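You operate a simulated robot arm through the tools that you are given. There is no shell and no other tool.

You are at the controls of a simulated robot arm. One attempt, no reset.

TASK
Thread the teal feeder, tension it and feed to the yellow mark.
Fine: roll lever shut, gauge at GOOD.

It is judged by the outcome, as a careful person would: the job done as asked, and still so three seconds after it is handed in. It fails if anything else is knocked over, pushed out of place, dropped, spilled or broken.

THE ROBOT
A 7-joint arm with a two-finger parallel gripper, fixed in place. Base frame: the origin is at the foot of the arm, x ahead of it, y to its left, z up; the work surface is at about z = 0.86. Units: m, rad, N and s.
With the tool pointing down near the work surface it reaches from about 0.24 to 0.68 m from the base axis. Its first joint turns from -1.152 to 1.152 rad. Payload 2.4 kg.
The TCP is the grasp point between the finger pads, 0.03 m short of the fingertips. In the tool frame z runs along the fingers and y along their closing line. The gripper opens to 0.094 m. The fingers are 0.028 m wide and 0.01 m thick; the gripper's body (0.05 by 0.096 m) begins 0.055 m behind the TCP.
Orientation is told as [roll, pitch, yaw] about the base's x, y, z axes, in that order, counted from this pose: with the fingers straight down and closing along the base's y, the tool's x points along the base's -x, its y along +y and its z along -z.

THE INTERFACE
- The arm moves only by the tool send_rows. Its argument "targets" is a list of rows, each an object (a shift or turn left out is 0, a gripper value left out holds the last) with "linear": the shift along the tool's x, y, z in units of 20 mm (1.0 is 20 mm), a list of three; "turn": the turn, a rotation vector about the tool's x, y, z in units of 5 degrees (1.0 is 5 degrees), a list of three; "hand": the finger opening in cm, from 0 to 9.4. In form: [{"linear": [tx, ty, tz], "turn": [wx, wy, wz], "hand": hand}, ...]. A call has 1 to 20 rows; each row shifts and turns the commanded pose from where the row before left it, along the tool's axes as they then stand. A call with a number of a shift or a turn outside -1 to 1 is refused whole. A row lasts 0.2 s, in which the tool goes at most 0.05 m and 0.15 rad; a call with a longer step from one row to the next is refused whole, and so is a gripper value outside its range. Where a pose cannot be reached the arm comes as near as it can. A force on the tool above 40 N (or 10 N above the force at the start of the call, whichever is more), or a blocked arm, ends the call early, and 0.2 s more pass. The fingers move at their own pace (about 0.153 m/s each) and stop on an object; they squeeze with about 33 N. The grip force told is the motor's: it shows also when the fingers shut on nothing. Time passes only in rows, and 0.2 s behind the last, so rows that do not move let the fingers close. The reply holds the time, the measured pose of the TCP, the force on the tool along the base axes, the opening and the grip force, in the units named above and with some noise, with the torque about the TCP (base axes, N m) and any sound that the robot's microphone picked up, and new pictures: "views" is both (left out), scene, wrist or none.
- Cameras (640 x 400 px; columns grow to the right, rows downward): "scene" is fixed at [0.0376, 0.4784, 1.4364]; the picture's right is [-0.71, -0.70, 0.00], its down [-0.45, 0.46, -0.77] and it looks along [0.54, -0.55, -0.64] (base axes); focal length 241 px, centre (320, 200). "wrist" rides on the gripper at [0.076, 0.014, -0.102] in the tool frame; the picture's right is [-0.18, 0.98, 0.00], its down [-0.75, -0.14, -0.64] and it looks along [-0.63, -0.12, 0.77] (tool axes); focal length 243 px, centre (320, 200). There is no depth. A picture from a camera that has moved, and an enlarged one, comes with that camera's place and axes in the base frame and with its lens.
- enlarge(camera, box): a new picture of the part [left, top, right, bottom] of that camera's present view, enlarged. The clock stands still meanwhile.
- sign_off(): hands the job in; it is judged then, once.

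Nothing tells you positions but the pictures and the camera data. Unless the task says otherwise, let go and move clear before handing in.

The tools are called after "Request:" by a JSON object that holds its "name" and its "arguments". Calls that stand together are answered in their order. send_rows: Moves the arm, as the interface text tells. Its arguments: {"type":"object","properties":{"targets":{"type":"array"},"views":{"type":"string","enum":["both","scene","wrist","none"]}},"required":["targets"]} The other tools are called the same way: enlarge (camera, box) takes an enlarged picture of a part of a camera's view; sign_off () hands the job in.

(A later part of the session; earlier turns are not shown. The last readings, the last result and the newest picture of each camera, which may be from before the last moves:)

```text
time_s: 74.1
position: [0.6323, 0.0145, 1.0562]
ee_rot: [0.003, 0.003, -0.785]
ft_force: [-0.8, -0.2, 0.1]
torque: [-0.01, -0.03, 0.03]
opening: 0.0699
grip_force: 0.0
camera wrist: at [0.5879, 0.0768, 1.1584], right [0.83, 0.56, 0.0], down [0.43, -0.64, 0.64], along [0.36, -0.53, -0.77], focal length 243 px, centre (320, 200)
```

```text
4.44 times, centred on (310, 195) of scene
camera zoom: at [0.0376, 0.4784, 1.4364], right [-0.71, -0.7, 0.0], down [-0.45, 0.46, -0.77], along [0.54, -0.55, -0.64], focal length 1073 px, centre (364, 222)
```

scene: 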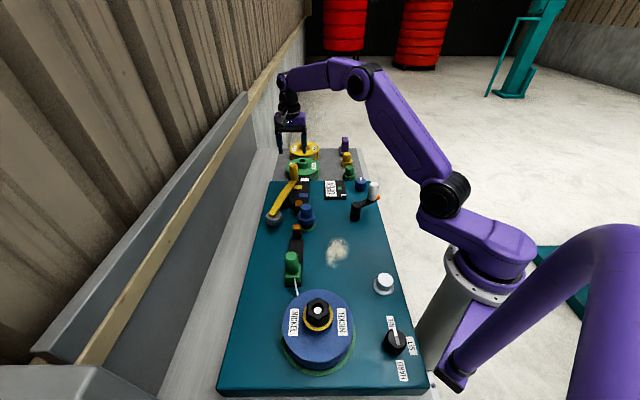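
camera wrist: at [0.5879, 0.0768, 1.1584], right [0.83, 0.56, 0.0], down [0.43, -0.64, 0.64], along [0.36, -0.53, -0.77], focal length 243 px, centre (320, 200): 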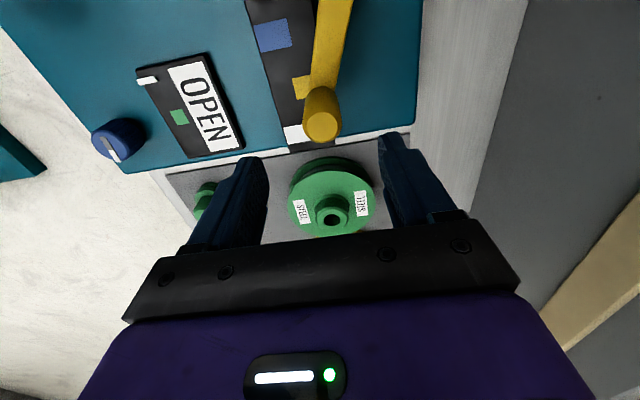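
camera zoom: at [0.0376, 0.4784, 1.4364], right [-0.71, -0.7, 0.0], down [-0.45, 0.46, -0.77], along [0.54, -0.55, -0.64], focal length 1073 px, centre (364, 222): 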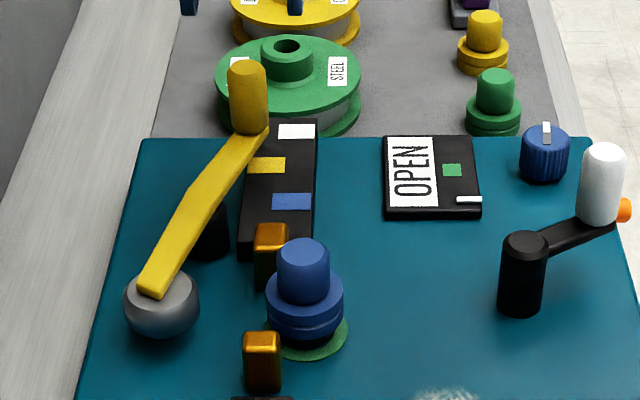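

The lever holds open and the gauge still reads OPEN. Back to the clip to try the slide again.

Request:
{"name": "send_rows", "arguments": {"targets": [{"linear": [1, -0.058, 0]}, {"linear": [1, -0.058, 0]}, {"linear": [1, -0.058, 0]}, {"linear": [1, -0.058, 0]}, {"linear": [1, -0.058, 0]}, {"linear": [1, -0.058, 0]}, {"linear": [1, -0.058, 0]}, {"linear": [1, -0.058, 0]}, {"linear": [1, -0.058, 0]}, {"linear": [1, -0.058, 0]}, {"linear": [1, -0.058, 0]}, {"linear": [1, -0.058, 0]}, {"linear": [1, -0.058, 0]}, {"linear": [1, -0.058, 0]}, {"linear": [1, -0.058, 0]}, {"linear": [1, -0.058, 0]}, {"linear": [1, -0.058, 0]}, {"linear": [1, -0.058, 0]}, {"linear": [1, -0.058, 0]}, {"linear": [0.27, 0, 0]}], "views": "wrist"}}

```text
time_s: 78.3
position: [0.3457, 0.2706, 1.0558]
ee_rot: [0.003, 0.005, -0.787]
ft_force: [0.4, 0.1, 0.3]
torque: [0.01, -0.01, 0.04]
opening: 0.0699
grip_force: 0.1
camera wrist: at [0.3014, 0.3325, 1.1597], right [0.83, 0.56, 0.0], down [0.43, -0.64, 0.64], along [0.36, -0.53, -0.77], focal length 243 px, centre (320, 200)
```

wrist: 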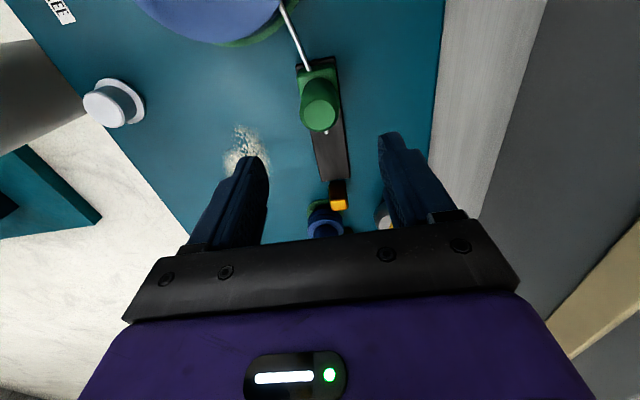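

I'm well lined up over the clip, so I'll go down and grip.

Request:
{"name": "send_rows", "arguments": {"targets": [{"linear": [0.05, 0, 1]}, {"linear": [0, 0, 1]}, {"linear": [0, 0, 1]}, {"linear": [0, 0, 1]}, {"linear": [0, 0, 1]}, {"linear": [0, 0, 0.57]}, {"hand": 4.5}, {"hand": 2.5}, {"hand": 2.5}, {"hand": 2.5}], "views": "none"}}

Request:
{"name": "send_rows", "arguments": {"targets": [{"linear": [-0.1, 0, 0]}, {"linear": [-0.1, 0, 0]}, {"linear": [-0.1, 0, 0]}], "views": "wrist"}}

```text
time_s: 80.5
position: [0.3436, 0.2714, 0.9463]
ee_rot: [0.002, 0.005, -0.785]
ft_force: [-9.1, -8.4, -5.7]
torque: [0.53, -0.52, 0.0]
opening: 0.0333
grip_force: 45.0
```

```text
time_s: 81.4
position: [0.3439, 0.2708, 0.9463]
ee_rot: [-0.001, 0.006, -0.776]
ft_force: [-1.8, 3.4, 3.9]
torque: [-0.55, 0.55, 0.06]
opening: 0.0336
grip_force: 45.0
stopped in row 3: the force on the tool passed its limit at 40 N (the readings are from after the stop); the commanded pose is now the measured one
camera wrist: at [0.2999, 0.3332, 1.0498], right [0.82, 0.57, 0.0], down [0.44, -0.63, 0.64], along [0.36, -0.52, -0.77], focal length 243 px, centre (320, 200)
```

wrist: 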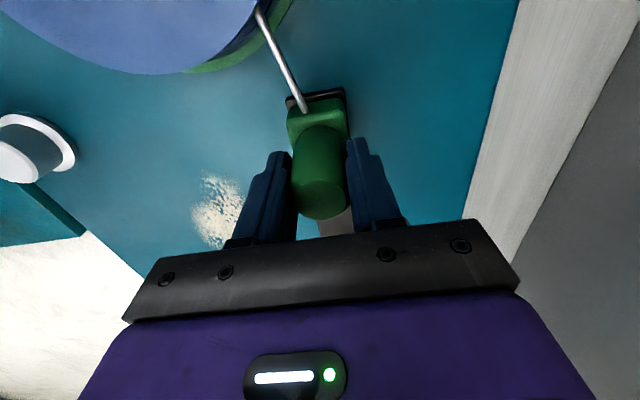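

It is still locked with the brake free and the lever open. The tall knob could be a spring plunger that must be raised or pressed while sliding, so I'll probe in very small steps and read the forces.

Request:
{"name": "send_rows", "arguments": {"targets": [{"linear": [0, 0, 0]}, {"linear": [0, 0, 0]}], "views": "none"}}

Request:
{"name": "send_rows", "arguments": {"targets": [{"linear": [0, 0, 0.05]}, {"linear": [0, 0, 0]}], "views": "none"}}

Request:
{"name": "send_rows", "arguments": {"targets": [{"linear": [0, 0, 0.05]}, {"linear": [0, 0, 0]}], "views": "none"}}

Request:
{"name": "send_rows", "arguments": {"targets": [{"linear": [-0.05, 0, 0]}, {"linear": [-0.05, 0, 0]}], "views": "none"}}

```text
time_s: 82.0
position: [0.3443, 0.2708, 0.9465]
ee_rot: [0.001, 0.006, -0.777]
ft_force: [-5.2, 6.1, 5.8]
torque: [-0.39, 0.75, 0.07]
opening: 0.0334
grip_force: 45.0
```

```text
time_s: 82.6
position: [0.3435, 0.2711, 0.9472]
ee_rot: [0.001, 0.007, -0.777]
ft_force: [-2.2, -1.3, 10.0]
torque: [-0.66, 0.47, 0.02]
opening: 0.0334
grip_force: 44.8
stopped in row 2: the force on the tool passed its limit at 40 N (the readings are from after the stop); the commanded pose is now the measured one
```

```text
time_s: 83.2
position: [0.3431, 0.2713, 0.9471]
ee_rot: [-0.003, 0.008, -0.775]
ft_force: [-2.2, -1.5, 10.5]
torque: [-0.7, 0.51, 0.03]
opening: 0.0331
grip_force: 45.6
stopped in row 2: the force on the tool passed its limit at 41 N (the readings are from after the stop); the commanded pose is now the measured one
```

```text
time_s: 83.8
position: [0.3444, 0.2711, 0.947]
ee_rot: [0.001, 0.008, -0.776]
ft_force: [-16.3, 6.2, 30.5]
torque: [-0.48, 0.95, -0.15]
opening: 0.0332
grip_force: 45.1
```

The knob is rigid in every direction, so the slide itself is locked by something else. I'll let go, back off, and use the wrist camera for an oblique side view of the clip and the white button.

Request:
{"name": "send_rows", "arguments": {"targets": [{"hand": 5}, {"hand": 7}, {"linear": [0, 0, -1]}, {"linear": [0, 0, -1]}, {"linear": [0, 0, -1]}, {"linear": [0, 0, -1]}, {"linear": [0, 0, -1]}], "views": "none"}}

Request:
{"name": "send_rows", "arguments": {"targets": [{"linear": [0, -0.5, 0], "turn": [0, 0, -1]}, {"turn": [0, 0, -1]}, {"turn": [0, 0, -1]}, {"turn": [0, 0, -1]}, {"turn": [0, 0, -1]}, {"turn": [0, 0, -1]}, {"turn": [0, 0, -1]}, {"turn": [0, 0, -1]}, {"turn": [0, 0, -1]}, {"turn": [0, 0, -1]}, {"turn": [0, 0, -1]}, {"turn": [0, 0, -1]}, {"turn": [0, 0, -1]}, {"turn": [0, 0, -1]}, {"turn": [0, 0, -1]}, {"turn": [0, 0, -1]}, {"turn": [0, 0, -1]}, {"turn": [0, 0, -1]}, {"linear": [1, 0, 0]}, {"linear": [1, 0, 0]}]}}

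```text
time_s: 85.3
position: [0.348, 0.2704, 1.0484]
ee_rot: [0.002, 0.007, -0.778]
ft_force: [0.0, -0.5, -0.3]
torque: [0.02, 0.02, -0.01]
opening: 0.07
grip_force: 0.1
```

```text
time_s: 89.5
position: [0.3118, 0.2343, 1.0483]
ee_rot: [0.008, -0.002, 0.794]
ft_force: [0.9, -0.6, 0.3]
torque: [-0.01, -0.01, 0.0]
opening: 0.0697
grip_force: 0.0
camera wrist: at [0.2475, 0.1883, 1.15], right [-0.57, 0.82, 0.01], down [0.63, 0.43, 0.64], along [0.52, 0.37, -0.77], focal length 243 px, centre (320, 200)
```

scene: 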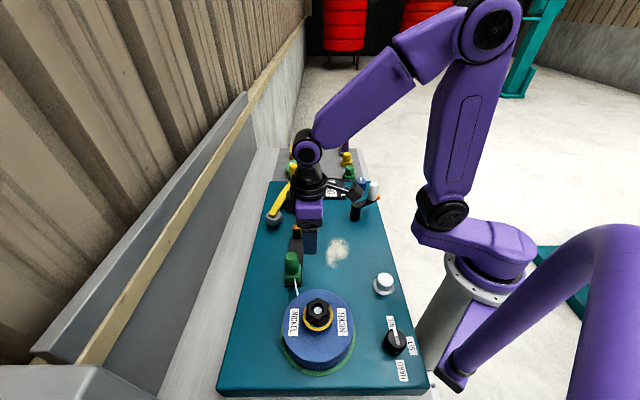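
wrist: 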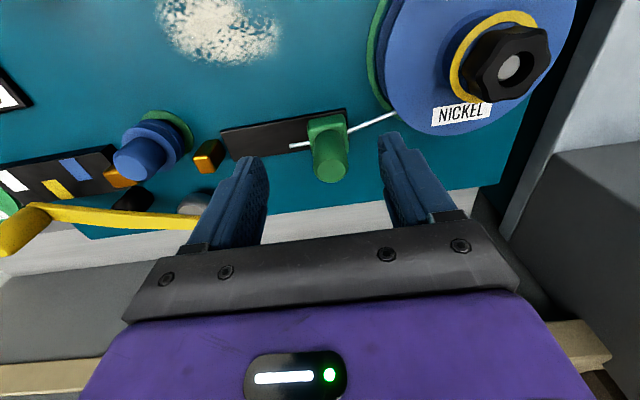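

I have a side view of the spool, clip and wire. I'll tilt the tool to bring the camera lower and look along the board.

Request:
{"name": "send_rows", "arguments": {"targets": [{"linear": [1, 0, 0], "turn": [0, -1, 0]}, {"linear": [0.5, 0, 0], "turn": [0, -1, 0]}, {"turn": [0, -1, 0]}, {"turn": [0, -1, 0]}, {"turn": [0, -1, 0]}, {"linear": [0, 0, 0]}], "views": "wrist"}}

Request:
{"name": "enlarge", "arguments": {"camera": "wrist", "box": [200, 40, 480, 220]}}

Request:
{"name": "enlarge", "arguments": {"camera": "wrist", "box": [300, 60, 420, 160]}}

```text
time_s: 91.0
position: [0.2911, 0.2124, 1.0458]
ee_rot: [0.01, -0.438, 0.788]
ft_force: [0.2, -0.4, 0.3]
torque: [0.04, -0.02, -0.03]
opening: 0.0702
grip_force: 0.1
camera wrist: at [0.2017, 0.1409, 1.1061], right [-0.58, 0.81, 0.09], down [0.39, 0.19, 0.9], along [0.71, 0.56, -0.43], focal length 243 px, centre (320, 200)
```

wrist: 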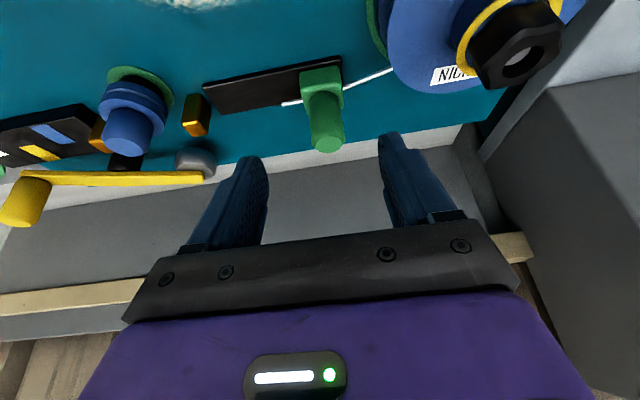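

```text
2.22 times, centred on (340, 130) of wrist
camera zoom: at [0.2017, 0.1409, 1.1061], right [-0.58, 0.81, 0.09], down [0.39, 0.19, 0.9], along [0.71, 0.56, -0.43], focal length 539 px, centre (276, 356)
```

zoom: 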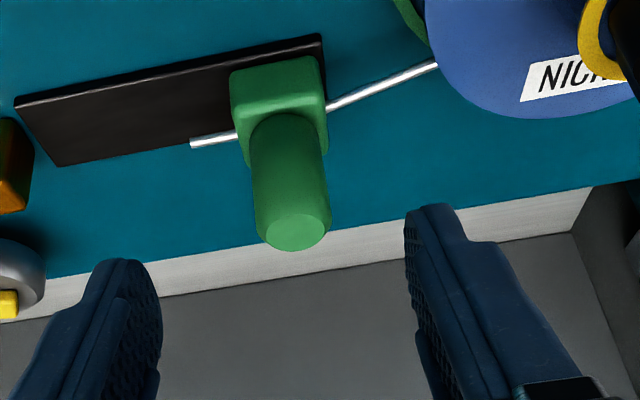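

```text
4.00 times, centred on (360, 110) of wrist
camera zoom: at [0.2017, 0.1409, 1.1061], right [-0.58, 0.81, 0.09], down [0.39, 0.19, 0.9], along [0.71, 0.56, -0.43], focal length 970 px, centre (160, 560)
```

zoom: 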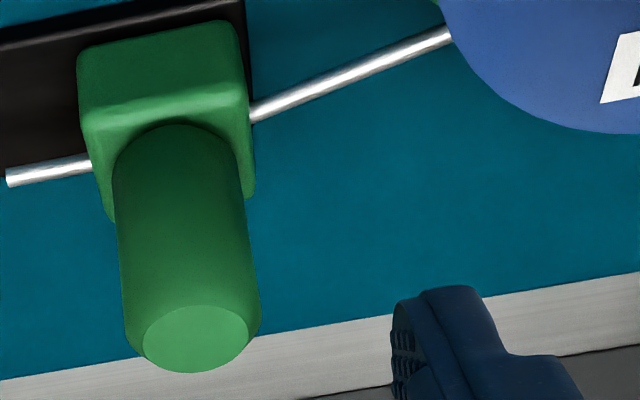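

There's no visible catch on the clip. The lever only opened part way, about 27°, and may need to be fully open before the clip frees. I'll straighten the tool and go back to the lever.

Request:
{"name": "send_rows", "arguments": {"targets": [{"turn": [0, 1, 0]}, {"turn": [0, 1, 0]}, {"turn": [0, 1, 0]}, {"turn": [0, 1, 0]}, {"turn": [0, 1, 0]}, {"linear": [0, 0, 0]}], "views": "none"}}

Request:
{"name": "send_rows", "arguments": {"targets": [{"turn": [0, 0, 1]}, {"turn": [0, 0, 1]}, {"turn": [0, 0, 1]}, {"turn": [0, 0, 1]}, {"turn": [0, 0, 1]}, {"turn": [0, 0, 1]}, {"turn": [0, 0, 1]}, {"turn": [0, 0, 1]}, {"turn": [0, 0, 1]}, {"turn": [0, 0, 1]}, {"turn": [0, 0, 1]}, {"turn": [0, 0, 1]}, {"turn": [0, 0, 1]}, {"turn": [0, 0, 1]}, {"turn": [0, 0, 1]}, {"turn": [0, 0, 1]}, {"turn": [0, 0, 1]}, {"turn": [0, 0, 1]}, {"linear": [0, 0, 0]}], "views": "none"}}

```text
time_s: 92.3
position: [0.2911, 0.2108, 1.0459]
ee_rot: [0.008, 0.0, 0.793]
ft_force: [0.1, 0.6, 0.5]
torque: [0.04, -0.03, -0.02]
opening: 0.0697
grip_force: 0.0
```

```text
time_s: 96.3
position: [0.2912, 0.2132, 1.0447]
ee_rot: [0.002, 0.007, -0.779]
ft_force: [-0.4, 0.2, 0.0]
torque: [0.01, 0.02, 0.0]
opening: 0.0698
grip_force: 0.1
```

Squared up again; heading to the lever handle now near (0.633, 0.016).

Request:
{"name": "send_rows", "arguments": {"targets": [{"linear": [-0.95, 0.25, -0.1], "turn": [0, 0, 0.07]}, {"linear": [-0.95, 0.25, 0]}, {"linear": [-0.95, 0.25, 0]}, {"linear": [-0.95, 0.25, 0]}, {"linear": [-0.95, 0.25, 0]}, {"linear": [-0.95, 0.25, 0]}, {"linear": [-0.95, 0.25, 0]}, {"linear": [-0.95, 0.25, 0]}, {"linear": [-0.95, 0.25, 0]}, {"linear": [-0.95, 0.25, 0]}, {"linear": [-0.95, 0.25, 0]}, {"linear": [-0.95, 0.25, 0]}, {"linear": [-0.95, 0.25, 0]}, {"linear": [-0.95, 0.25, 0]}, {"linear": [-0.95, 0.25, 0]}, {"linear": [-0.95, 0.25, 0]}, {"linear": [-0.95, 0.25, 0]}, {"linear": [-0.95, 0.25, 0]}, {"linear": [-0.95, 0.25, 0]}, {"linear": [-0.95, 0.25, 0]}], "views": "wrist"}}

```text
time_s: 100.5
position: [0.6284, 0.0155, 1.0438]
ee_rot: [0.002, 0.008, -0.783]
ft_force: [-0.5, -0.3, -0.4]
torque: [-0.01, -0.01, 0.01]
opening: 0.0699
grip_force: 0.1
camera wrist: at [0.5852, 0.0769, 1.1466], right [0.82, 0.57, 0.0], down [0.44, -0.64, 0.64], along [0.36, -0.52, -0.77], focal length 243 px, centre (320, 200)
```

wrist: 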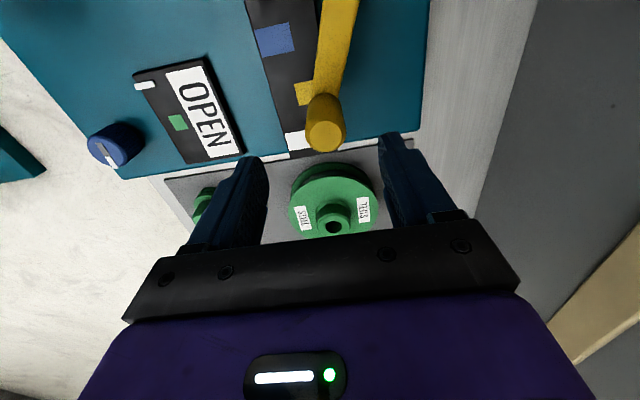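

The handle is nearly centred. I'll go down, grip it and push it further in the opening direction until I feel a stop.

Request:
{"name": "send_rows", "arguments": {"targets": [{"linear": [-0.3, 0.05, 1]}, {"linear": [0, 0, 1]}, {"linear": [0, 0, 1]}, {"linear": [0, 0, 1]}, {"linear": [0, 0, 0.3]}, {"hand": 4.5}, {"hand": 2}, {"hand": 2}, {"hand": 2}, {"linear": [0.05, -0.2, 0]}, {"linear": [0.06, -0.2, 0]}, {"linear": [0.06, -0.2, 0]}, {"linear": [0.06, -0.2, 0]}, {"linear": [0.07, -0.2, 0]}]}}

```text
time_s: 103.5
position: [0.6175, 0.0057, 0.9586]
ee_rot: [0.004, 0.007, -0.776]
ft_force: [-1.7, 23.6, 14.3]
torque: [-0.89, 1.04, -0.25]
opening: 0.0316
grip_force: 44.8
camera wrist: at [0.5726, 0.0684, 1.0617], right [0.82, 0.57, 0.0], down [0.44, -0.63, 0.64], along [0.36, -0.52, -0.77], focal length 243 px, centre (320, 200)
```

scene: 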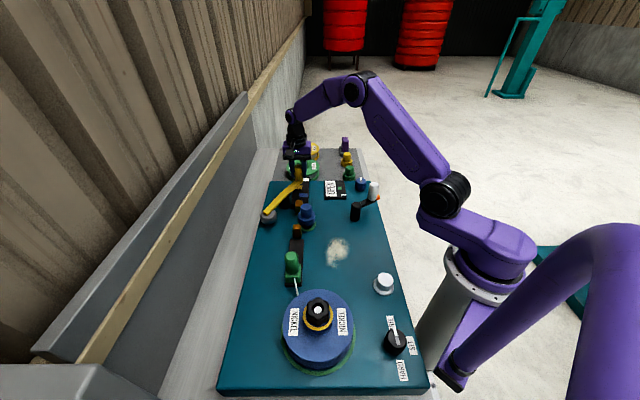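
wrist: 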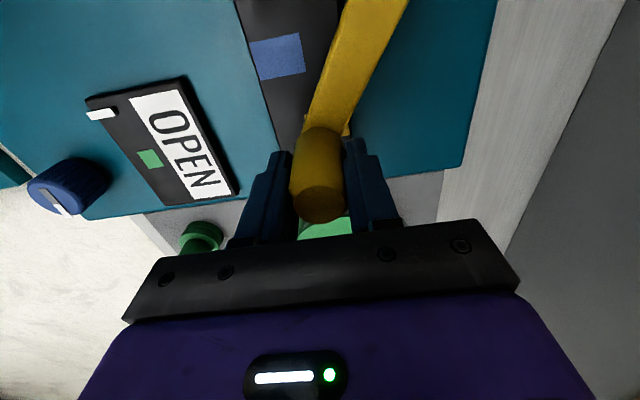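

It moved further, to about 36°, with moderate force. I'll continue along the true arc to find its stop.

Request:
{"name": "send_rows", "arguments": {"targets": [{"linear": [0.15, -0.1, 0.03]}, {"linear": [0.11, -0.2, 0]}, {"linear": [0.12, -0.2, 0]}, {"linear": [0.13, -0.2, 0]}], "views": "wrist"}}

```text
time_s: 104.1
position: [0.6156, 0.0055, 0.9579]
ee_rot: [0.014, -0.005, -0.775]
ft_force: [14.9, 1.6, -5.7]
torque: [-1.21, 1.65, 0.05]
opening: 0.0315
grip_force: 44.9
stopped in row 2: the force on the tool passed its limit at 44 N (the readings are from after the stop); the commanded pose is now the measured one
camera wrist: at [0.5699, 0.0684, 1.0607], right [0.82, 0.57, 0.02], down [0.43, -0.63, 0.64], along [0.38, -0.52, -0.76], focal length 243 px, centre (320, 200)
```

wrist: 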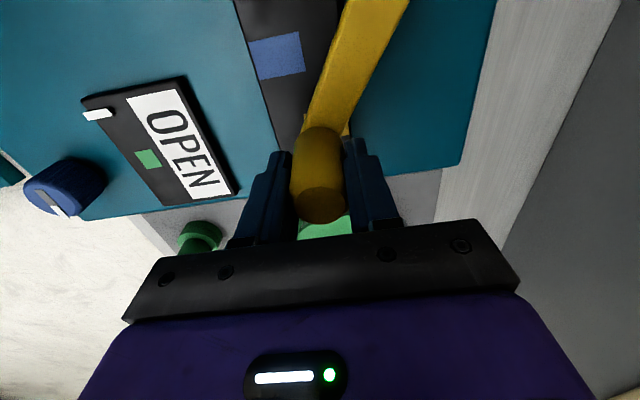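

That was the lever's open stop, at about 36°. I'll release, rise and try the clip again with the lever fully open.

Request:
{"name": "send_rows", "arguments": {"targets": [{"hand": 5}, {"hand": 7}, {"linear": [0, 0, -1]}, {"linear": [0, 0, -1], "turn": [0.11, -0.11, 0]}, {"linear": [0, 0, -1]}, {"linear": [0, 0, -1]}, {"linear": [0, 0, -1]}], "views": "none"}}

Request:
{"name": "send_rows", "arguments": {"targets": [{"linear": [1, 0, 0]}, {"linear": [1, 0, 0]}, {"linear": [1, 0, 0]}, {"linear": [1, 0, 0]}, {"linear": [1, 0, 0]}, {"linear": [1, 0, 0]}, {"linear": [1, 0, 0]}, {"linear": [1, 0, 0]}, {"linear": [1, 0, 0]}, {"linear": [1, 0, 0]}, {"linear": [1, 0, 0]}, {"linear": [1, 0, 0]}, {"linear": [1, 0, 0]}, {"linear": [1, 0, 0]}, {"linear": [1, 0, 0]}, {"linear": [1, 0, 0]}, {"linear": [1, 0, 0]}, {"linear": [1, 0, 0]}, {"linear": [0.9, 0, 0]}]}}

```text
time_s: 105.7
position: [0.6133, 0.0076, 1.0607]
ee_rot: [0.003, -0.012, -0.777]
ft_force: [0.3, -1.2, 0.1]
torque: [0.0, 0.02, 0.01]
opening: 0.07
grip_force: 0.0
```

```text
time_s: 109.7
position: [0.3422, 0.2752, 1.0525]
ee_rot: [0.006, -0.013, -0.775]
ft_force: [-0.8, 1.0, 0.0]
torque: [-0.02, -0.01, 0.02]
opening: 0.0698
grip_force: 0.0
camera wrist: at [0.2965, 0.3377, 1.1535], right [0.82, 0.57, 0.01], down [0.43, -0.63, 0.65], along [0.38, -0.53, -0.76], focal length 243 px, centre (320, 200)
```

scene: 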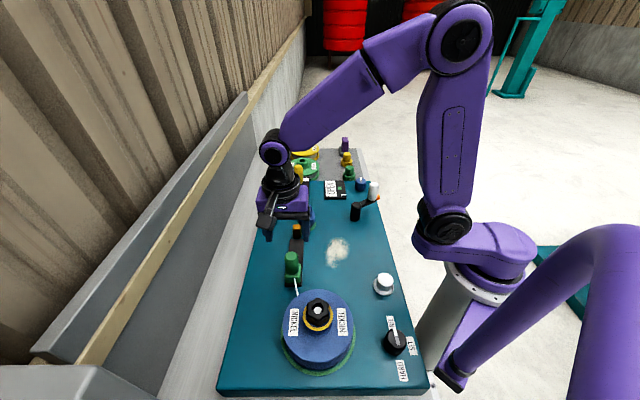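
wrist: 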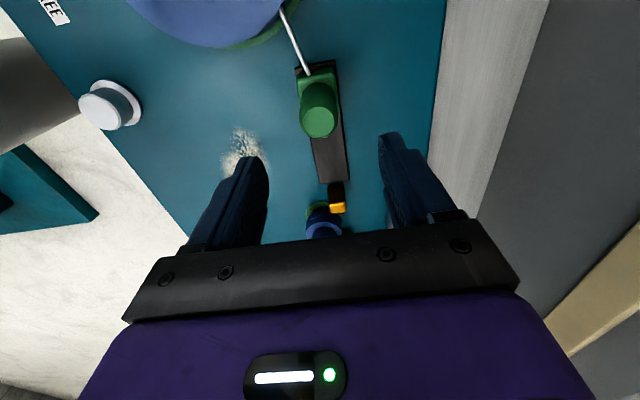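

Lined up within a few millimetres; I'll correct, grip and try the slide.

Request:
{"name": "send_rows", "arguments": {"targets": [{"linear": [-0.2, -0.05, 0.5], "turn": [0.1, 0.1, 0.11]}, {"linear": [0, 0, 1]}, {"linear": [0, 0, 1]}, {"linear": [0, 0, 1]}, {"linear": [0, 0, 1]}, {"linear": [0, 0, 0.7]}, {"hand": 4.5}, {"hand": 2.5}, {"hand": 2.5}, {"hand": 2.5}], "views": "none"}}

Request:
{"name": "send_rows", "arguments": {"targets": [{"linear": [-0.1, 0, 0]}, {"linear": [-0.1, 0, 0]}, {"linear": [-0.1, 0, 0]}], "views": "wrist"}}

```text
time_s: 111.9
position: [0.3476, 0.2662, 0.9492]
ee_rot: [-0.004, -0.003, -0.787]
ft_force: [-0.6, -2.6, -5.7]
torque: [0.06, -0.09, -0.1]
opening: 0.0347
grip_force: 45.1
```

```text
time_s: 112.7
position: [0.352, 0.2623, 0.9493]
ee_rot: [-0.003, -0.004, -0.787]
ft_force: [4.6, 10.4, -31.1]
torque: [-0.3, -0.31, -0.05]
opening: 0.0344
grip_force: 45.3
camera wrist: at [0.3077, 0.327, 1.0512], right [0.83, 0.56, 0.0], down [0.43, -0.63, 0.65], along [0.36, -0.54, -0.76], focal length 243 px, centre (320, 200)
```

wrist: 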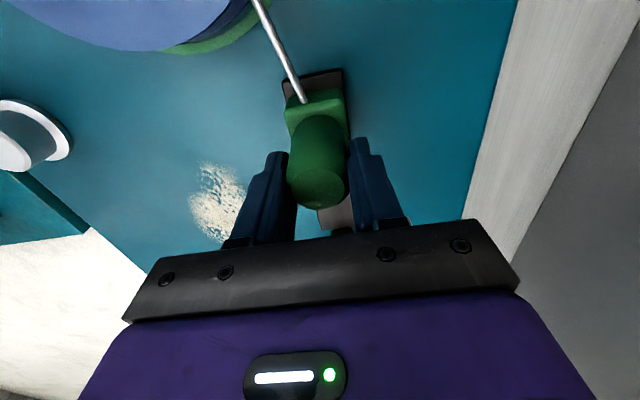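

The clip is sliding now, so the lever had to be fully open. I'll relax the vertical load and keep sliding it along the track.

Request:
{"name": "send_rows", "arguments": {"targets": [{"linear": [0, 0.04, 0.08]}, {"linear": [-0.25, 0, 0]}, {"linear": [-0.25, 0, 0]}, {"linear": [-0.25, 0, 0]}, {"linear": [-0.25, 0, 0]}, {"linear": [-0.25, 0, 0]}, {"linear": [-0.25, 0, 0]}]}}

```text
time_s: 114.3
position: [0.3747, 0.2408, 0.9473]
ee_rot: [-0.003, -0.006, -0.787]
ft_force: [-5.2, -0.2, 33.3]
torque: [0.29, 0.22, 0.08]
opening: 0.0345
grip_force: 44.7
camera wrist: at [0.329, 0.3056, 1.0505], right [0.83, 0.56, 0.0], down [0.43, -0.63, 0.65], along [0.36, -0.53, -0.76], focal length 243 px, centre (320, 200)
```

scene: 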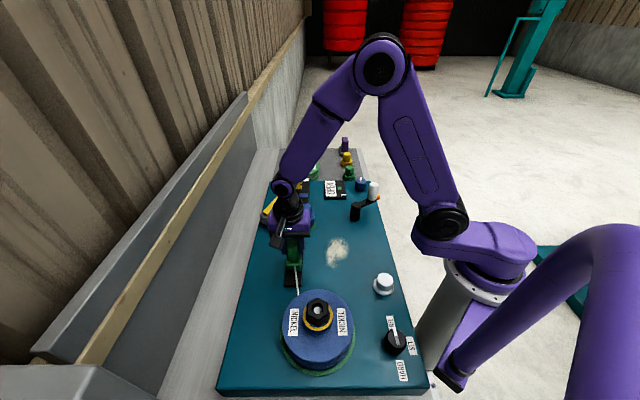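
wrist: 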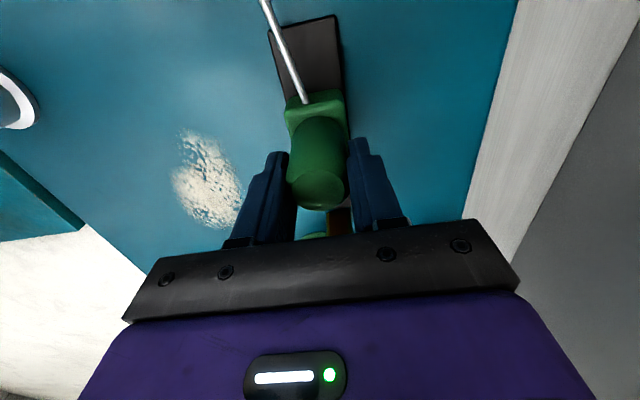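

Smooth motion; the clip is now at s ≈ 0.095. I'll back the height off a touch and keep going.

Request:
{"name": "send_rows", "arguments": {"targets": [{"linear": [0, 0, -0.045]}, {"linear": [-0.25, 0, 0]}, {"linear": [-0.25, 0, 0]}, {"linear": [-0.25, 0, 0]}, {"linear": [-0.25, 0, 0]}, {"linear": [-0.25, 0, 0]}, {"linear": [-0.25, 0, 0]}, {"linear": [-0.25, 0, 0]}], "views": "wrist"}}

```text
time_s: 116.1
position: [0.3982, 0.2172, 0.9492]
ee_rot: [-0.005, -0.007, -0.788]
ft_force: [5.4, 11.7, -24.0]
torque: [-0.26, -0.7, -0.05]
opening: 0.0344
grip_force: 44.6
camera wrist: at [0.3538, 0.281, 1.0518], right [0.83, 0.56, 0.0], down [0.43, -0.63, 0.65], along [0.36, -0.54, -0.76], focal length 243 px, centre (320, 200)
```

wrist: 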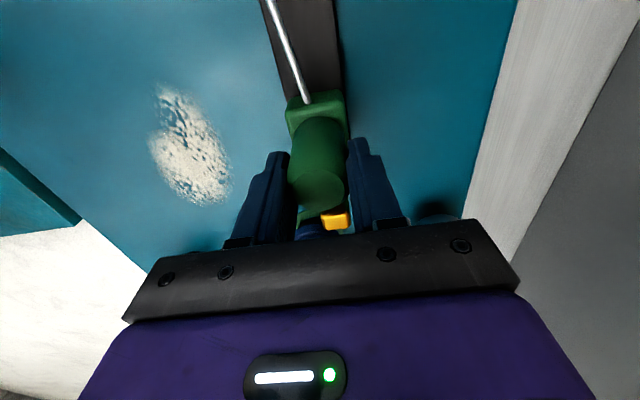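

Now at s ≈ 0.128. Continuing with care as the clip nears the guide.

Request:
{"name": "send_rows", "arguments": {"targets": [{"linear": [0, 0.04, 0.02]}, {"linear": [-0.2, 0, 0]}, {"linear": [-0.2, 0, 0]}, {"linear": [-0.2, 0, 0]}, {"linear": [-0.2, 0, 0]}, {"linear": [-0.2, 0, 0]}], "views": "wrist"}}

```text
time_s: 117.5
position: [0.4124, 0.2017, 0.9491]
ee_rot: [-0.004, -0.004, -0.788]
ft_force: [-14.4, -8.6, 34.8]
torque: [0.35, 0.05, 0.2]
opening: 0.0337
grip_force: 45.0
camera wrist: at [0.3688, 0.2664, 1.0517], right [0.83, 0.56, 0.0], down [0.43, -0.63, 0.65], along [0.36, -0.54, -0.76], focal length 243 px, centre (320, 200)
```

wrist: 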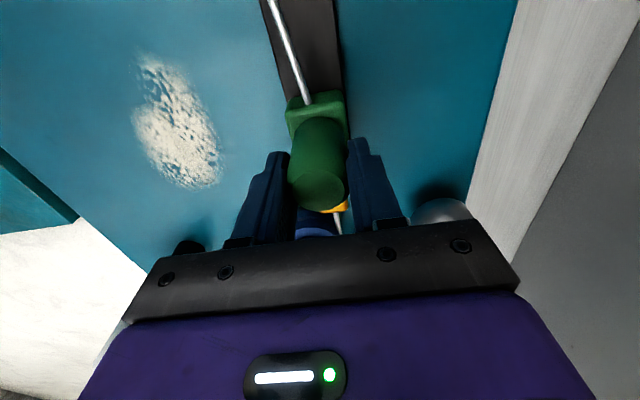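

The wire tip is coming out beyond the first guide. I'll ease the loads and push on towards the end of the travel.

Request:
{"name": "send_rows", "arguments": {"targets": [{"linear": [0, -0.04, -0.045]}, {"linear": [-0.15, 0, 0]}, {"linear": [-0.15, 0, 0]}, {"linear": [-0.15, 0, 0]}, {"linear": [-0.15, 0, 0]}]}}

Request:
{"name": "enlarge", "arguments": {"camera": "scene", "box": [250, 160, 350, 300]}}

```text
time_s: 118.8
position: [0.4142, 0.201, 0.9493]
ee_rot: [-0.012, 0.002, -0.778]
ft_force: [-8.9, 4.3, 4.7]
torque: [0.29, -0.52, -0.01]
opening: 0.034
grip_force: 45.1
stopped in row 5: the force on the tool passed its limit at 50 N (the readings are from after the stop); the commanded pose is now the measured one
camera wrist: at [0.3703, 0.2645, 1.0517], right [0.82, 0.57, -0.01], down [0.44, -0.62, 0.64], along [0.36, -0.53, -0.77], focal length 243 px, centre (320, 200)
```

scene: 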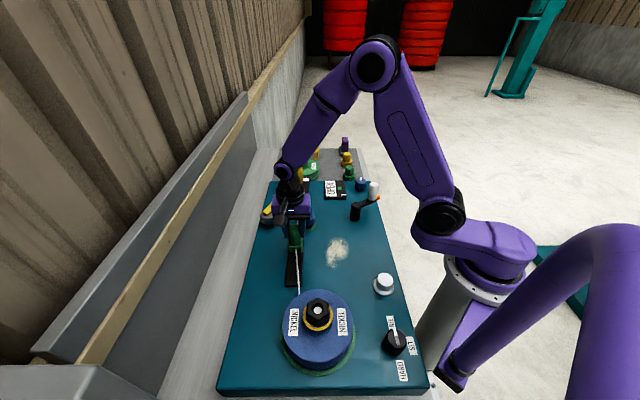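
wrist: 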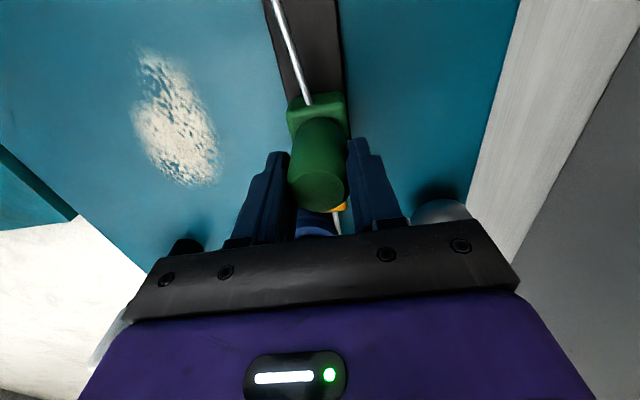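

```text
2.86 times, centred on (300, 230) of scene
camera zoom: at [0.0373, 0.4784, 1.4364], right [-0.71, -0.7, 0.0], down [-0.45, 0.46, -0.77], along [0.54, -0.55, -0.64], focal length 690 px, centre (377, 114)
```

zoom: 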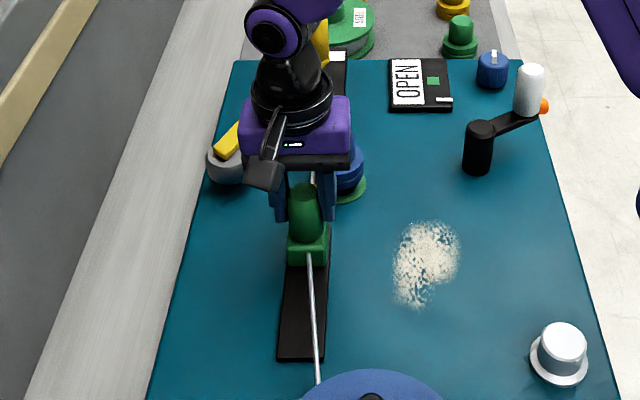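

The clip has reached its end stop after about 0.10 m of travel. I'll release, rise and check where the wire tip is.

Request:
{"name": "send_rows", "arguments": {"targets": [{"hand": 5}, {"hand": 7}, {"linear": [0, 0, -1]}, {"linear": [0, 0, -1]}, {"linear": [0, 0, -1]}, {"linear": [0, 0, -1]}, {"linear": [0, 0, -1]}, {"linear": [1, 0, 0]}, {"linear": [0.5, 0, 0]}]}}

Request:
{"name": "enlarge", "arguments": {"camera": "wrist", "box": [260, 40, 420, 240]}}

Request:
{"name": "enlarge", "arguments": {"camera": "scene", "box": [250, 160, 350, 300]}}

```text
time_s: 120.8
position: [0.3949, 0.2227, 1.0477]
ee_rot: [-0.01, 0.002, -0.779]
ft_force: [-0.7, 0.7, -0.3]
torque: [0.02, 0.0, 0.0]
opening: 0.07
grip_force: 0.1
camera wrist: at [0.3515, 0.2852, 1.1507], right [0.82, 0.57, -0.01], down [0.44, -0.63, 0.64], along [0.36, -0.53, -0.77], focal length 243 px, centre (320, 200)
```

scene: 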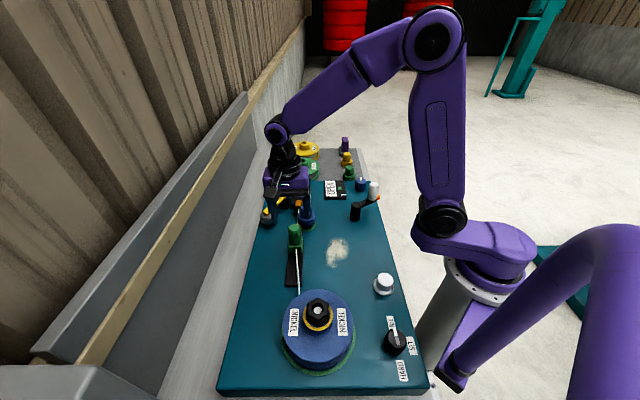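
wrist: 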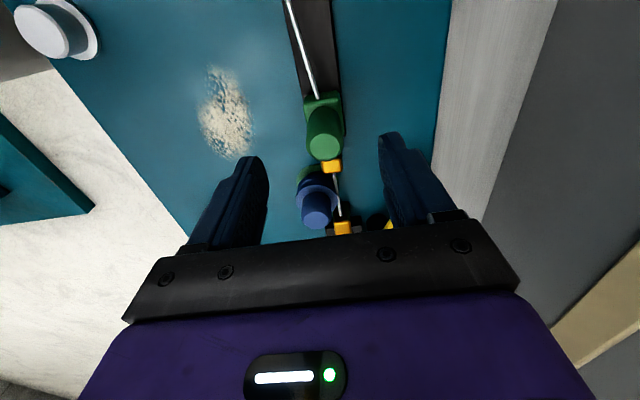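

```text
2.00 times, centred on (340, 140) of wrist
camera zoom: at [0.3515, 0.2852, 1.1507], right [0.82, 0.57, -0.01], down [0.44, -0.63, 0.64], along [0.36, -0.53, -0.77], focal length 485 px, centre (280, 320)
```

zoom: 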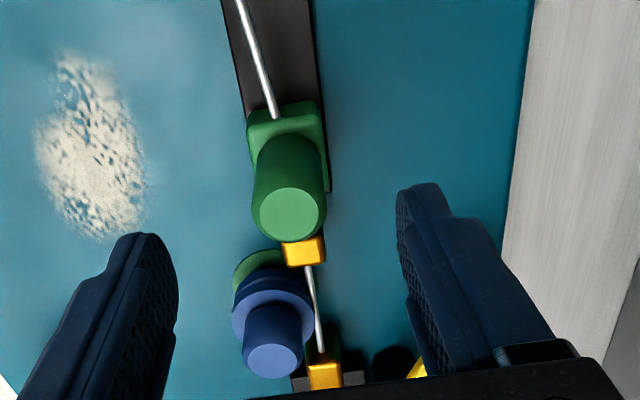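

```text
2.86 times, centred on (300, 230) of scene
camera zoom: at [0.0376, 0.4784, 1.4364], right [-0.71, -0.7, 0.0], down [-0.45, 0.46, -0.77], along [0.54, -0.55, -0.64], focal length 690 px, centre (377, 114)
```

zoom: 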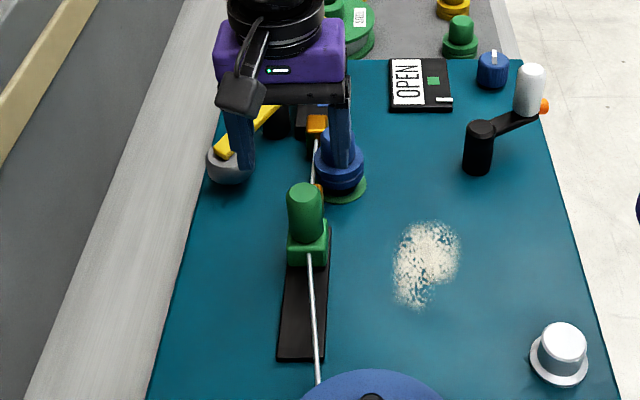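

The wire now runs through the first guide, past the rollers and into the second guide, so it is threaded. Next I'll go back to the lever handle to shut it.

Request:
{"name": "send_rows", "arguments": {"targets": [{"linear": [-0.97, 0, 0], "turn": [-0.08, 0.08, 0.06]}, {"linear": [-0.97, 0.01, 0]}, {"linear": [-0.97, 0.01, 0]}, {"linear": [-0.97, 0.01, 0]}, {"linear": [-0.97, 0.01, 0]}, {"linear": [-0.97, 0.01, 0]}, {"linear": [-0.97, 0.01, 0]}, {"linear": [-0.97, 0.01, 0]}, {"linear": [-0.97, 0.01, 0]}, {"linear": [-0.97, 0.01, 0]}, {"linear": [-0.97, 0.01, 0]}, {"linear": [-0.97, 0.01, 0]}, {"linear": [-0.97, 0.01, 0]}, {"linear": [-0.97, 0.01, 0]}, {"linear": [-0.97, 0.01, 0]}, {"linear": [-0.97, 0.01, 0]}]}}

```text
time_s: 124.2
position: [0.616, 0.0057, 1.0461]
ee_rot: [-0.002, 0.008, -0.784]
ft_force: [0.1, 0.0, 0.2]
torque: [0.01, 0.01, -0.01]
opening: 0.0698
grip_force: 0.1
camera wrist: at [0.5734, 0.0681, 1.1489], right [0.82, 0.57, -0.01], down [0.44, -0.63, 0.64], along [0.36, -0.53, -0.77], focal length 243 px, centre (320, 200)
```

scene: 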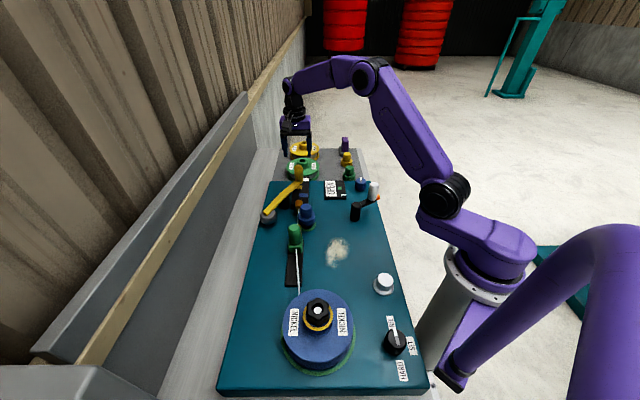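
wrist: 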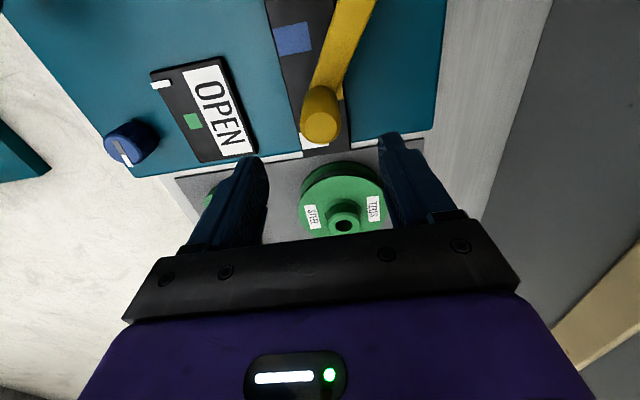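

The handle is centred under the grip point. I'll grip it and swing it back outward along its arc to shut the rollers on the wire.

Request:
{"name": "send_rows", "arguments": {"targets": [{"linear": [0, 0, 1]}, {"linear": [0, 0, 1]}, {"linear": [0, 0, 1]}, {"linear": [0, 0, 1]}, {"linear": [0, 0, 0.4]}, {"hand": 4.5}, {"hand": 2}, {"hand": 2}, {"hand": 2}, {"linear": [-0.195, 0.39, 0]}, {"linear": [-0.165, 0.405, 0]}, {"linear": [-0.13, 0.42, 0]}, {"linear": [-0.09, 0.43, 0]}, {"linear": [-0.055, 0.435, 0]}, {"linear": [-0.015, 0.44, 0]}]}}

```text
time_s: 127.4
position: [0.6604, 0.0302, 0.9584]
ee_rot: [-0.004, 0.01, -0.783]
ft_force: [-11.7, -1.8, -4.1]
torque: [1.71, -0.52, 0.82]
opening: 0.031
grip_force: 45.3
camera wrist: at [0.6165, 0.0927, 1.0605], right [0.82, 0.57, -0.01], down [0.44, -0.63, 0.64], along [0.35, -0.53, -0.77], focal length 243 px, centre (320, 200)
```

scene: 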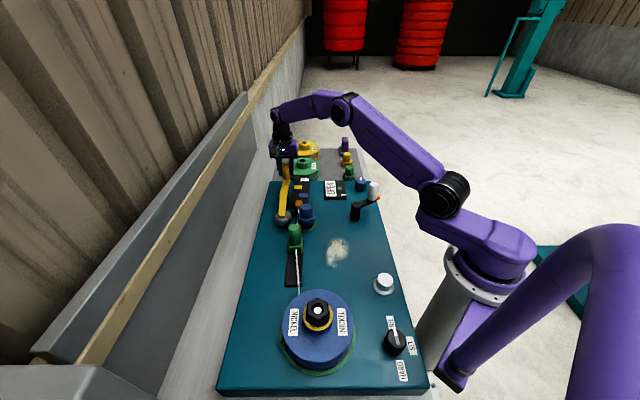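
wrist: 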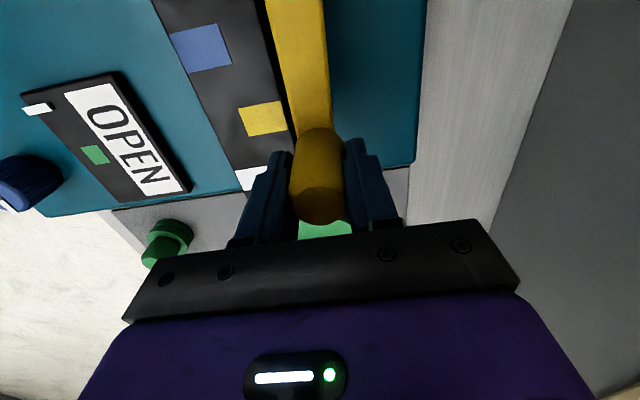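

Moving well; now the last part of the swing, watching the gauge.

Request:
{"name": "send_rows", "arguments": {"targets": [{"linear": [0.02, 0.4, 0]}, {"linear": [0.03, 0.35, 0]}, {"linear": [0.01, 0.15, 0]}, {"linear": [0, 0.1, 0]}, {"linear": [0, 0, 0]}]}}

```text
time_s: 128.6
position: [0.6717, 0.0436, 0.9589]
ee_rot: [-0.011, 0.01, -0.789]
ft_force: [-33.5, -19.5, -3.1]
torque: [0.75, -1.79, 0.34]
opening: 0.0321
grip_force: 44.7
camera wrist: at [0.6289, 0.1068, 1.0607], right [0.83, 0.56, -0.01], down [0.44, -0.63, 0.64], along [0.35, -0.53, -0.77], focal length 243 px, centre (320, 200)
```

scene: 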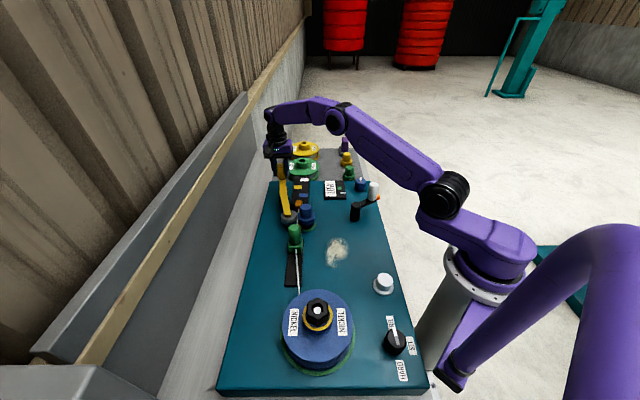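
wrist: 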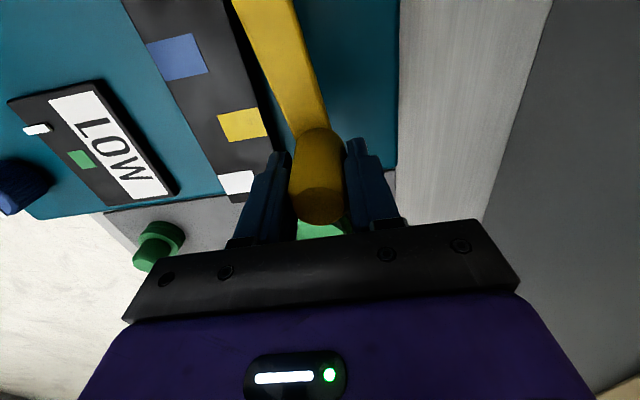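

The lever is hard against its shut stop and the gauge now reads LOW, so the wire is gripped but under-tensioned with the brake at FREE. I'll let go of the handle, rise and look at the gauge and blue knob.

Request:
{"name": "send_rows", "arguments": {"targets": [{"linear": [0, -0.15, 0]}, {"hand": 5}, {"hand": 7}, {"linear": [0, 0, -1]}, {"linear": [0, 0, -1]}, {"linear": [0, 0, -1]}, {"linear": [0, 0, -1]}, {"linear": [0, 0, -1]}, {"linear": [1, 0, 0]}, {"linear": [1, 0, 0]}, {"linear": [1, -0.5, 0]}]}}

Request:
{"name": "enlarge", "arguments": {"camera": "scene", "box": [250, 160, 390, 250]}}

Request:
{"name": "enlarge", "arguments": {"camera": "wrist", "box": [60, 40, 360, 230]}}

```text
time_s: 131.0
position: [0.6239, 0.0794, 1.0622]
ee_rot: [-0.003, 0.008, -0.783]
ft_force: [-0.7, -0.3, -0.4]
torque: [-0.03, -0.01, -0.01]
opening: 0.0697
grip_force: 0.0
camera wrist: at [0.5805, 0.142, 1.1648], right [0.82, 0.57, -0.01], down [0.44, -0.63, 0.64], along [0.36, -0.53, -0.77], focal length 243 px, centre (320, 200)
```

scene: 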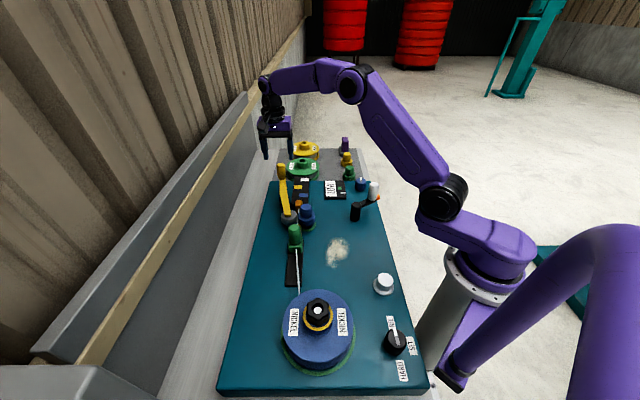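
wrist: 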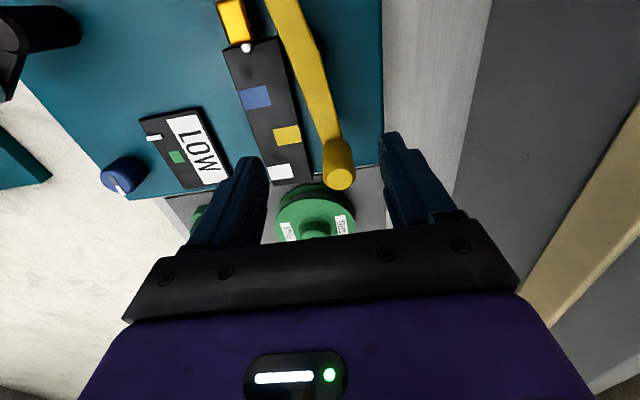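

```text
4.44 times, centred on (320, 205) of scene
camera zoom: at [0.0376, 0.4784, 1.4364], right [-0.71, -0.7, 0.0], down [-0.45, 0.46, -0.77], along [0.54, -0.55, -0.64], focal length 1073 px, centre (320, 178)
```

zoom: 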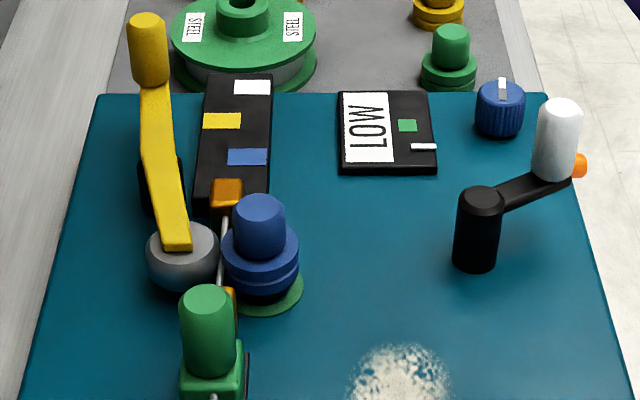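

```text
2.11 times, centred on (210, 135) of wrist
camera zoom: at [0.5805, 0.142, 1.1648], right [0.82, 0.57, -0.01], down [0.44, -0.63, 0.64], along [0.36, -0.53, -0.77], focal length 511 px, centre (552, 337)
```

zoom: 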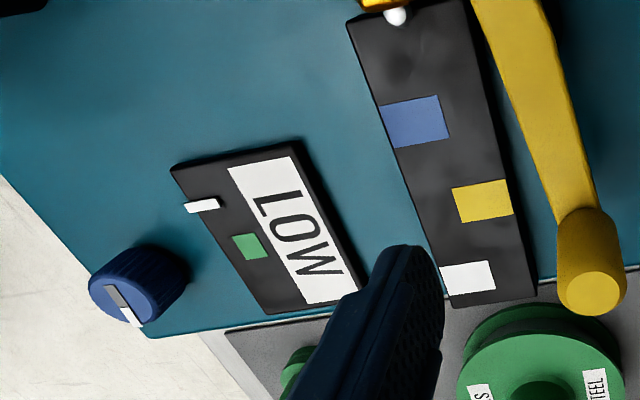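

The wire tip, a small white ball, sits just past the second guide, and the gauge needle is low. I'll put the brake back to SET first, since that is the running position, and then see how the gauge reads.

Request:
{"name": "send_rows", "arguments": {"targets": [{"linear": [0.97, -0.55, -0.1]}, {"linear": [0.97, -0.55, 0]}, {"linear": [0.97, -0.55, 0]}, {"linear": [0.97, -0.55, 0]}, {"linear": [0.97, -0.55, 0]}, {"linear": [0.97, -0.55, 0]}, {"linear": [0.97, -0.55, 0]}, {"linear": [0.97, -0.55, 0]}, {"linear": [0.97, -0.55, 0]}, {"linear": [0.97, -0.55, 0]}, {"linear": [0.97, -0.55, 0]}, {"linear": [0.97, -0.55, 0]}, {"linear": [0.97, -0.55, 0]}], "views": "none"}}

Request:
{"name": "send_rows", "arguments": {"targets": [{"linear": [0.97, -0.55, -0.1]}, {"linear": [0.97, -0.55, 0]}, {"linear": [0.97, -0.55, 0]}, {"linear": [0.97, -0.55, 0]}, {"linear": [0.97, -0.55, 0]}, {"linear": [0.97, -0.55, 0]}, {"linear": [0.97, -0.55, 0]}, {"linear": [0.97, -0.55, 0]}, {"linear": [0.97, -0.55, 0]}, {"linear": [0.97, -0.55, 0]}, {"linear": [0.97, -0.55, 0]}, {"linear": [0.97, -0.55, 0]}, {"linear": [0.97, -0.55, 0]}]}}

```text
time_s: 133.8
position: [0.3434, 0.1563, 1.0623]
ee_rot: [-0.003, 0.009, -0.783]
ft_force: [-0.9, -0.6, 1.1]
torque: [0.02, 0.01, 0.0]
opening: 0.0701
grip_force: 0.1
```

```text
time_s: 136.6
position: [0.0767, 0.2457, 1.0903]
ee_rot: [-0.003, 0.009, -0.783]
ft_force: [-0.4, -0.3, -0.6]
torque: [-0.03, -0.01, 0.02]
opening: 0.0701
grip_force: 0.0
out of reach, approached as far as the arm can: row 8, 9, 10, 11
camera wrist: at [0.0333, 0.3077, 1.1925], right [0.82, 0.57, -0.01], down [0.44, -0.63, 0.64], along [0.36, -0.53, -0.77], focal length 243 px, centre (320, 200)
```

scene: 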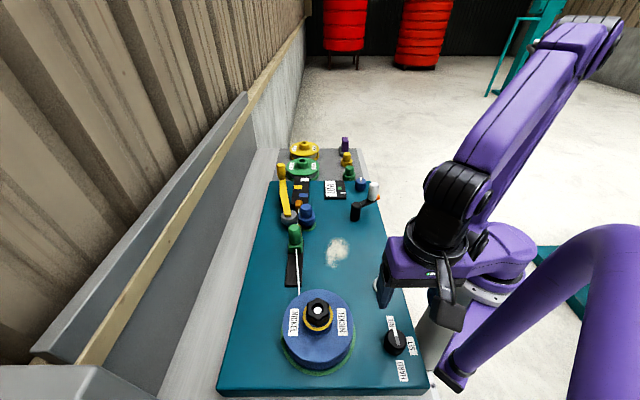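
wrist: 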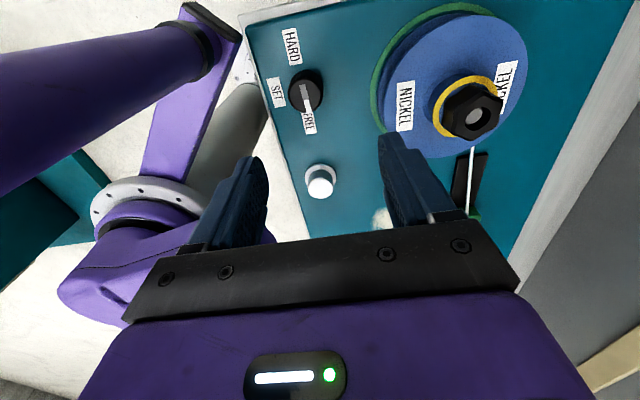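

I'm back over the brake knob. I'll centre on it, pre-turn slightly, and come down in steps.

Request:
{"name": "send_rows", "arguments": {"targets": [{"linear": [0, -0.43, 0]}, {"linear": [0, -0.43, 0]}, {"turn": [0, 0, -0.8]}, {"linear": [0, 0, 1]}, {"linear": [0, 0, 1]}, {"linear": [0, 0, 1]}, {"linear": [0, 0, 1]}, {"linear": [0, 0, 1]}, {"linear": [0, 0, 1]}, {"linear": [0, 0, 0.6]}]}}

```text
time_s: 138.8
position: [0.0665, 0.2353, 0.9577]
ee_rot: [-0.004, 0.008, -0.713]
ft_force: [-0.4, 0.6, -0.9]
torque: [-0.02, 0.0, -0.01]
opening: 0.07
grip_force: 0.0
camera wrist: at [0.018, 0.2944, 1.0606], right [0.78, 0.62, 0.0], down [0.48, -0.6, 0.64], along [0.39, -0.5, -0.77], focal length 243 px, centre (320, 200)
```

scene: 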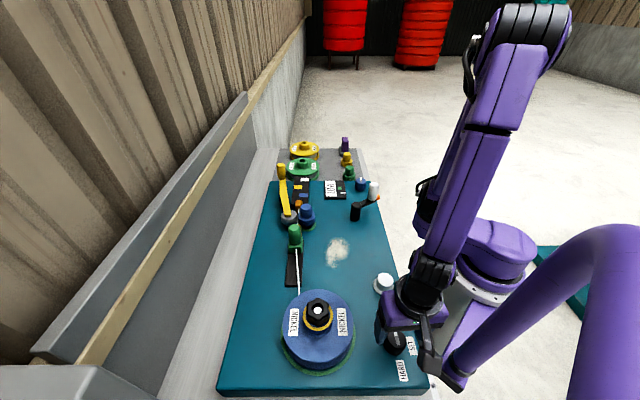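
wrist: 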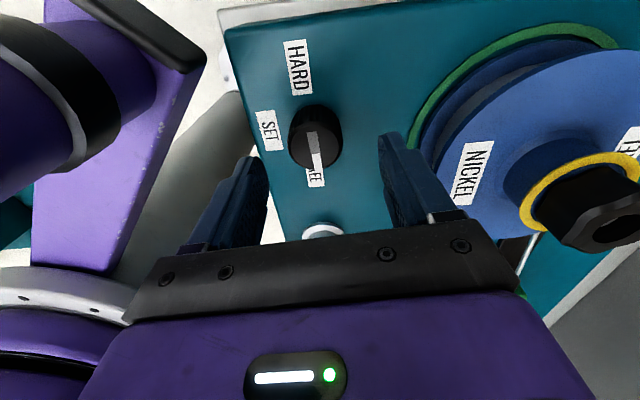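

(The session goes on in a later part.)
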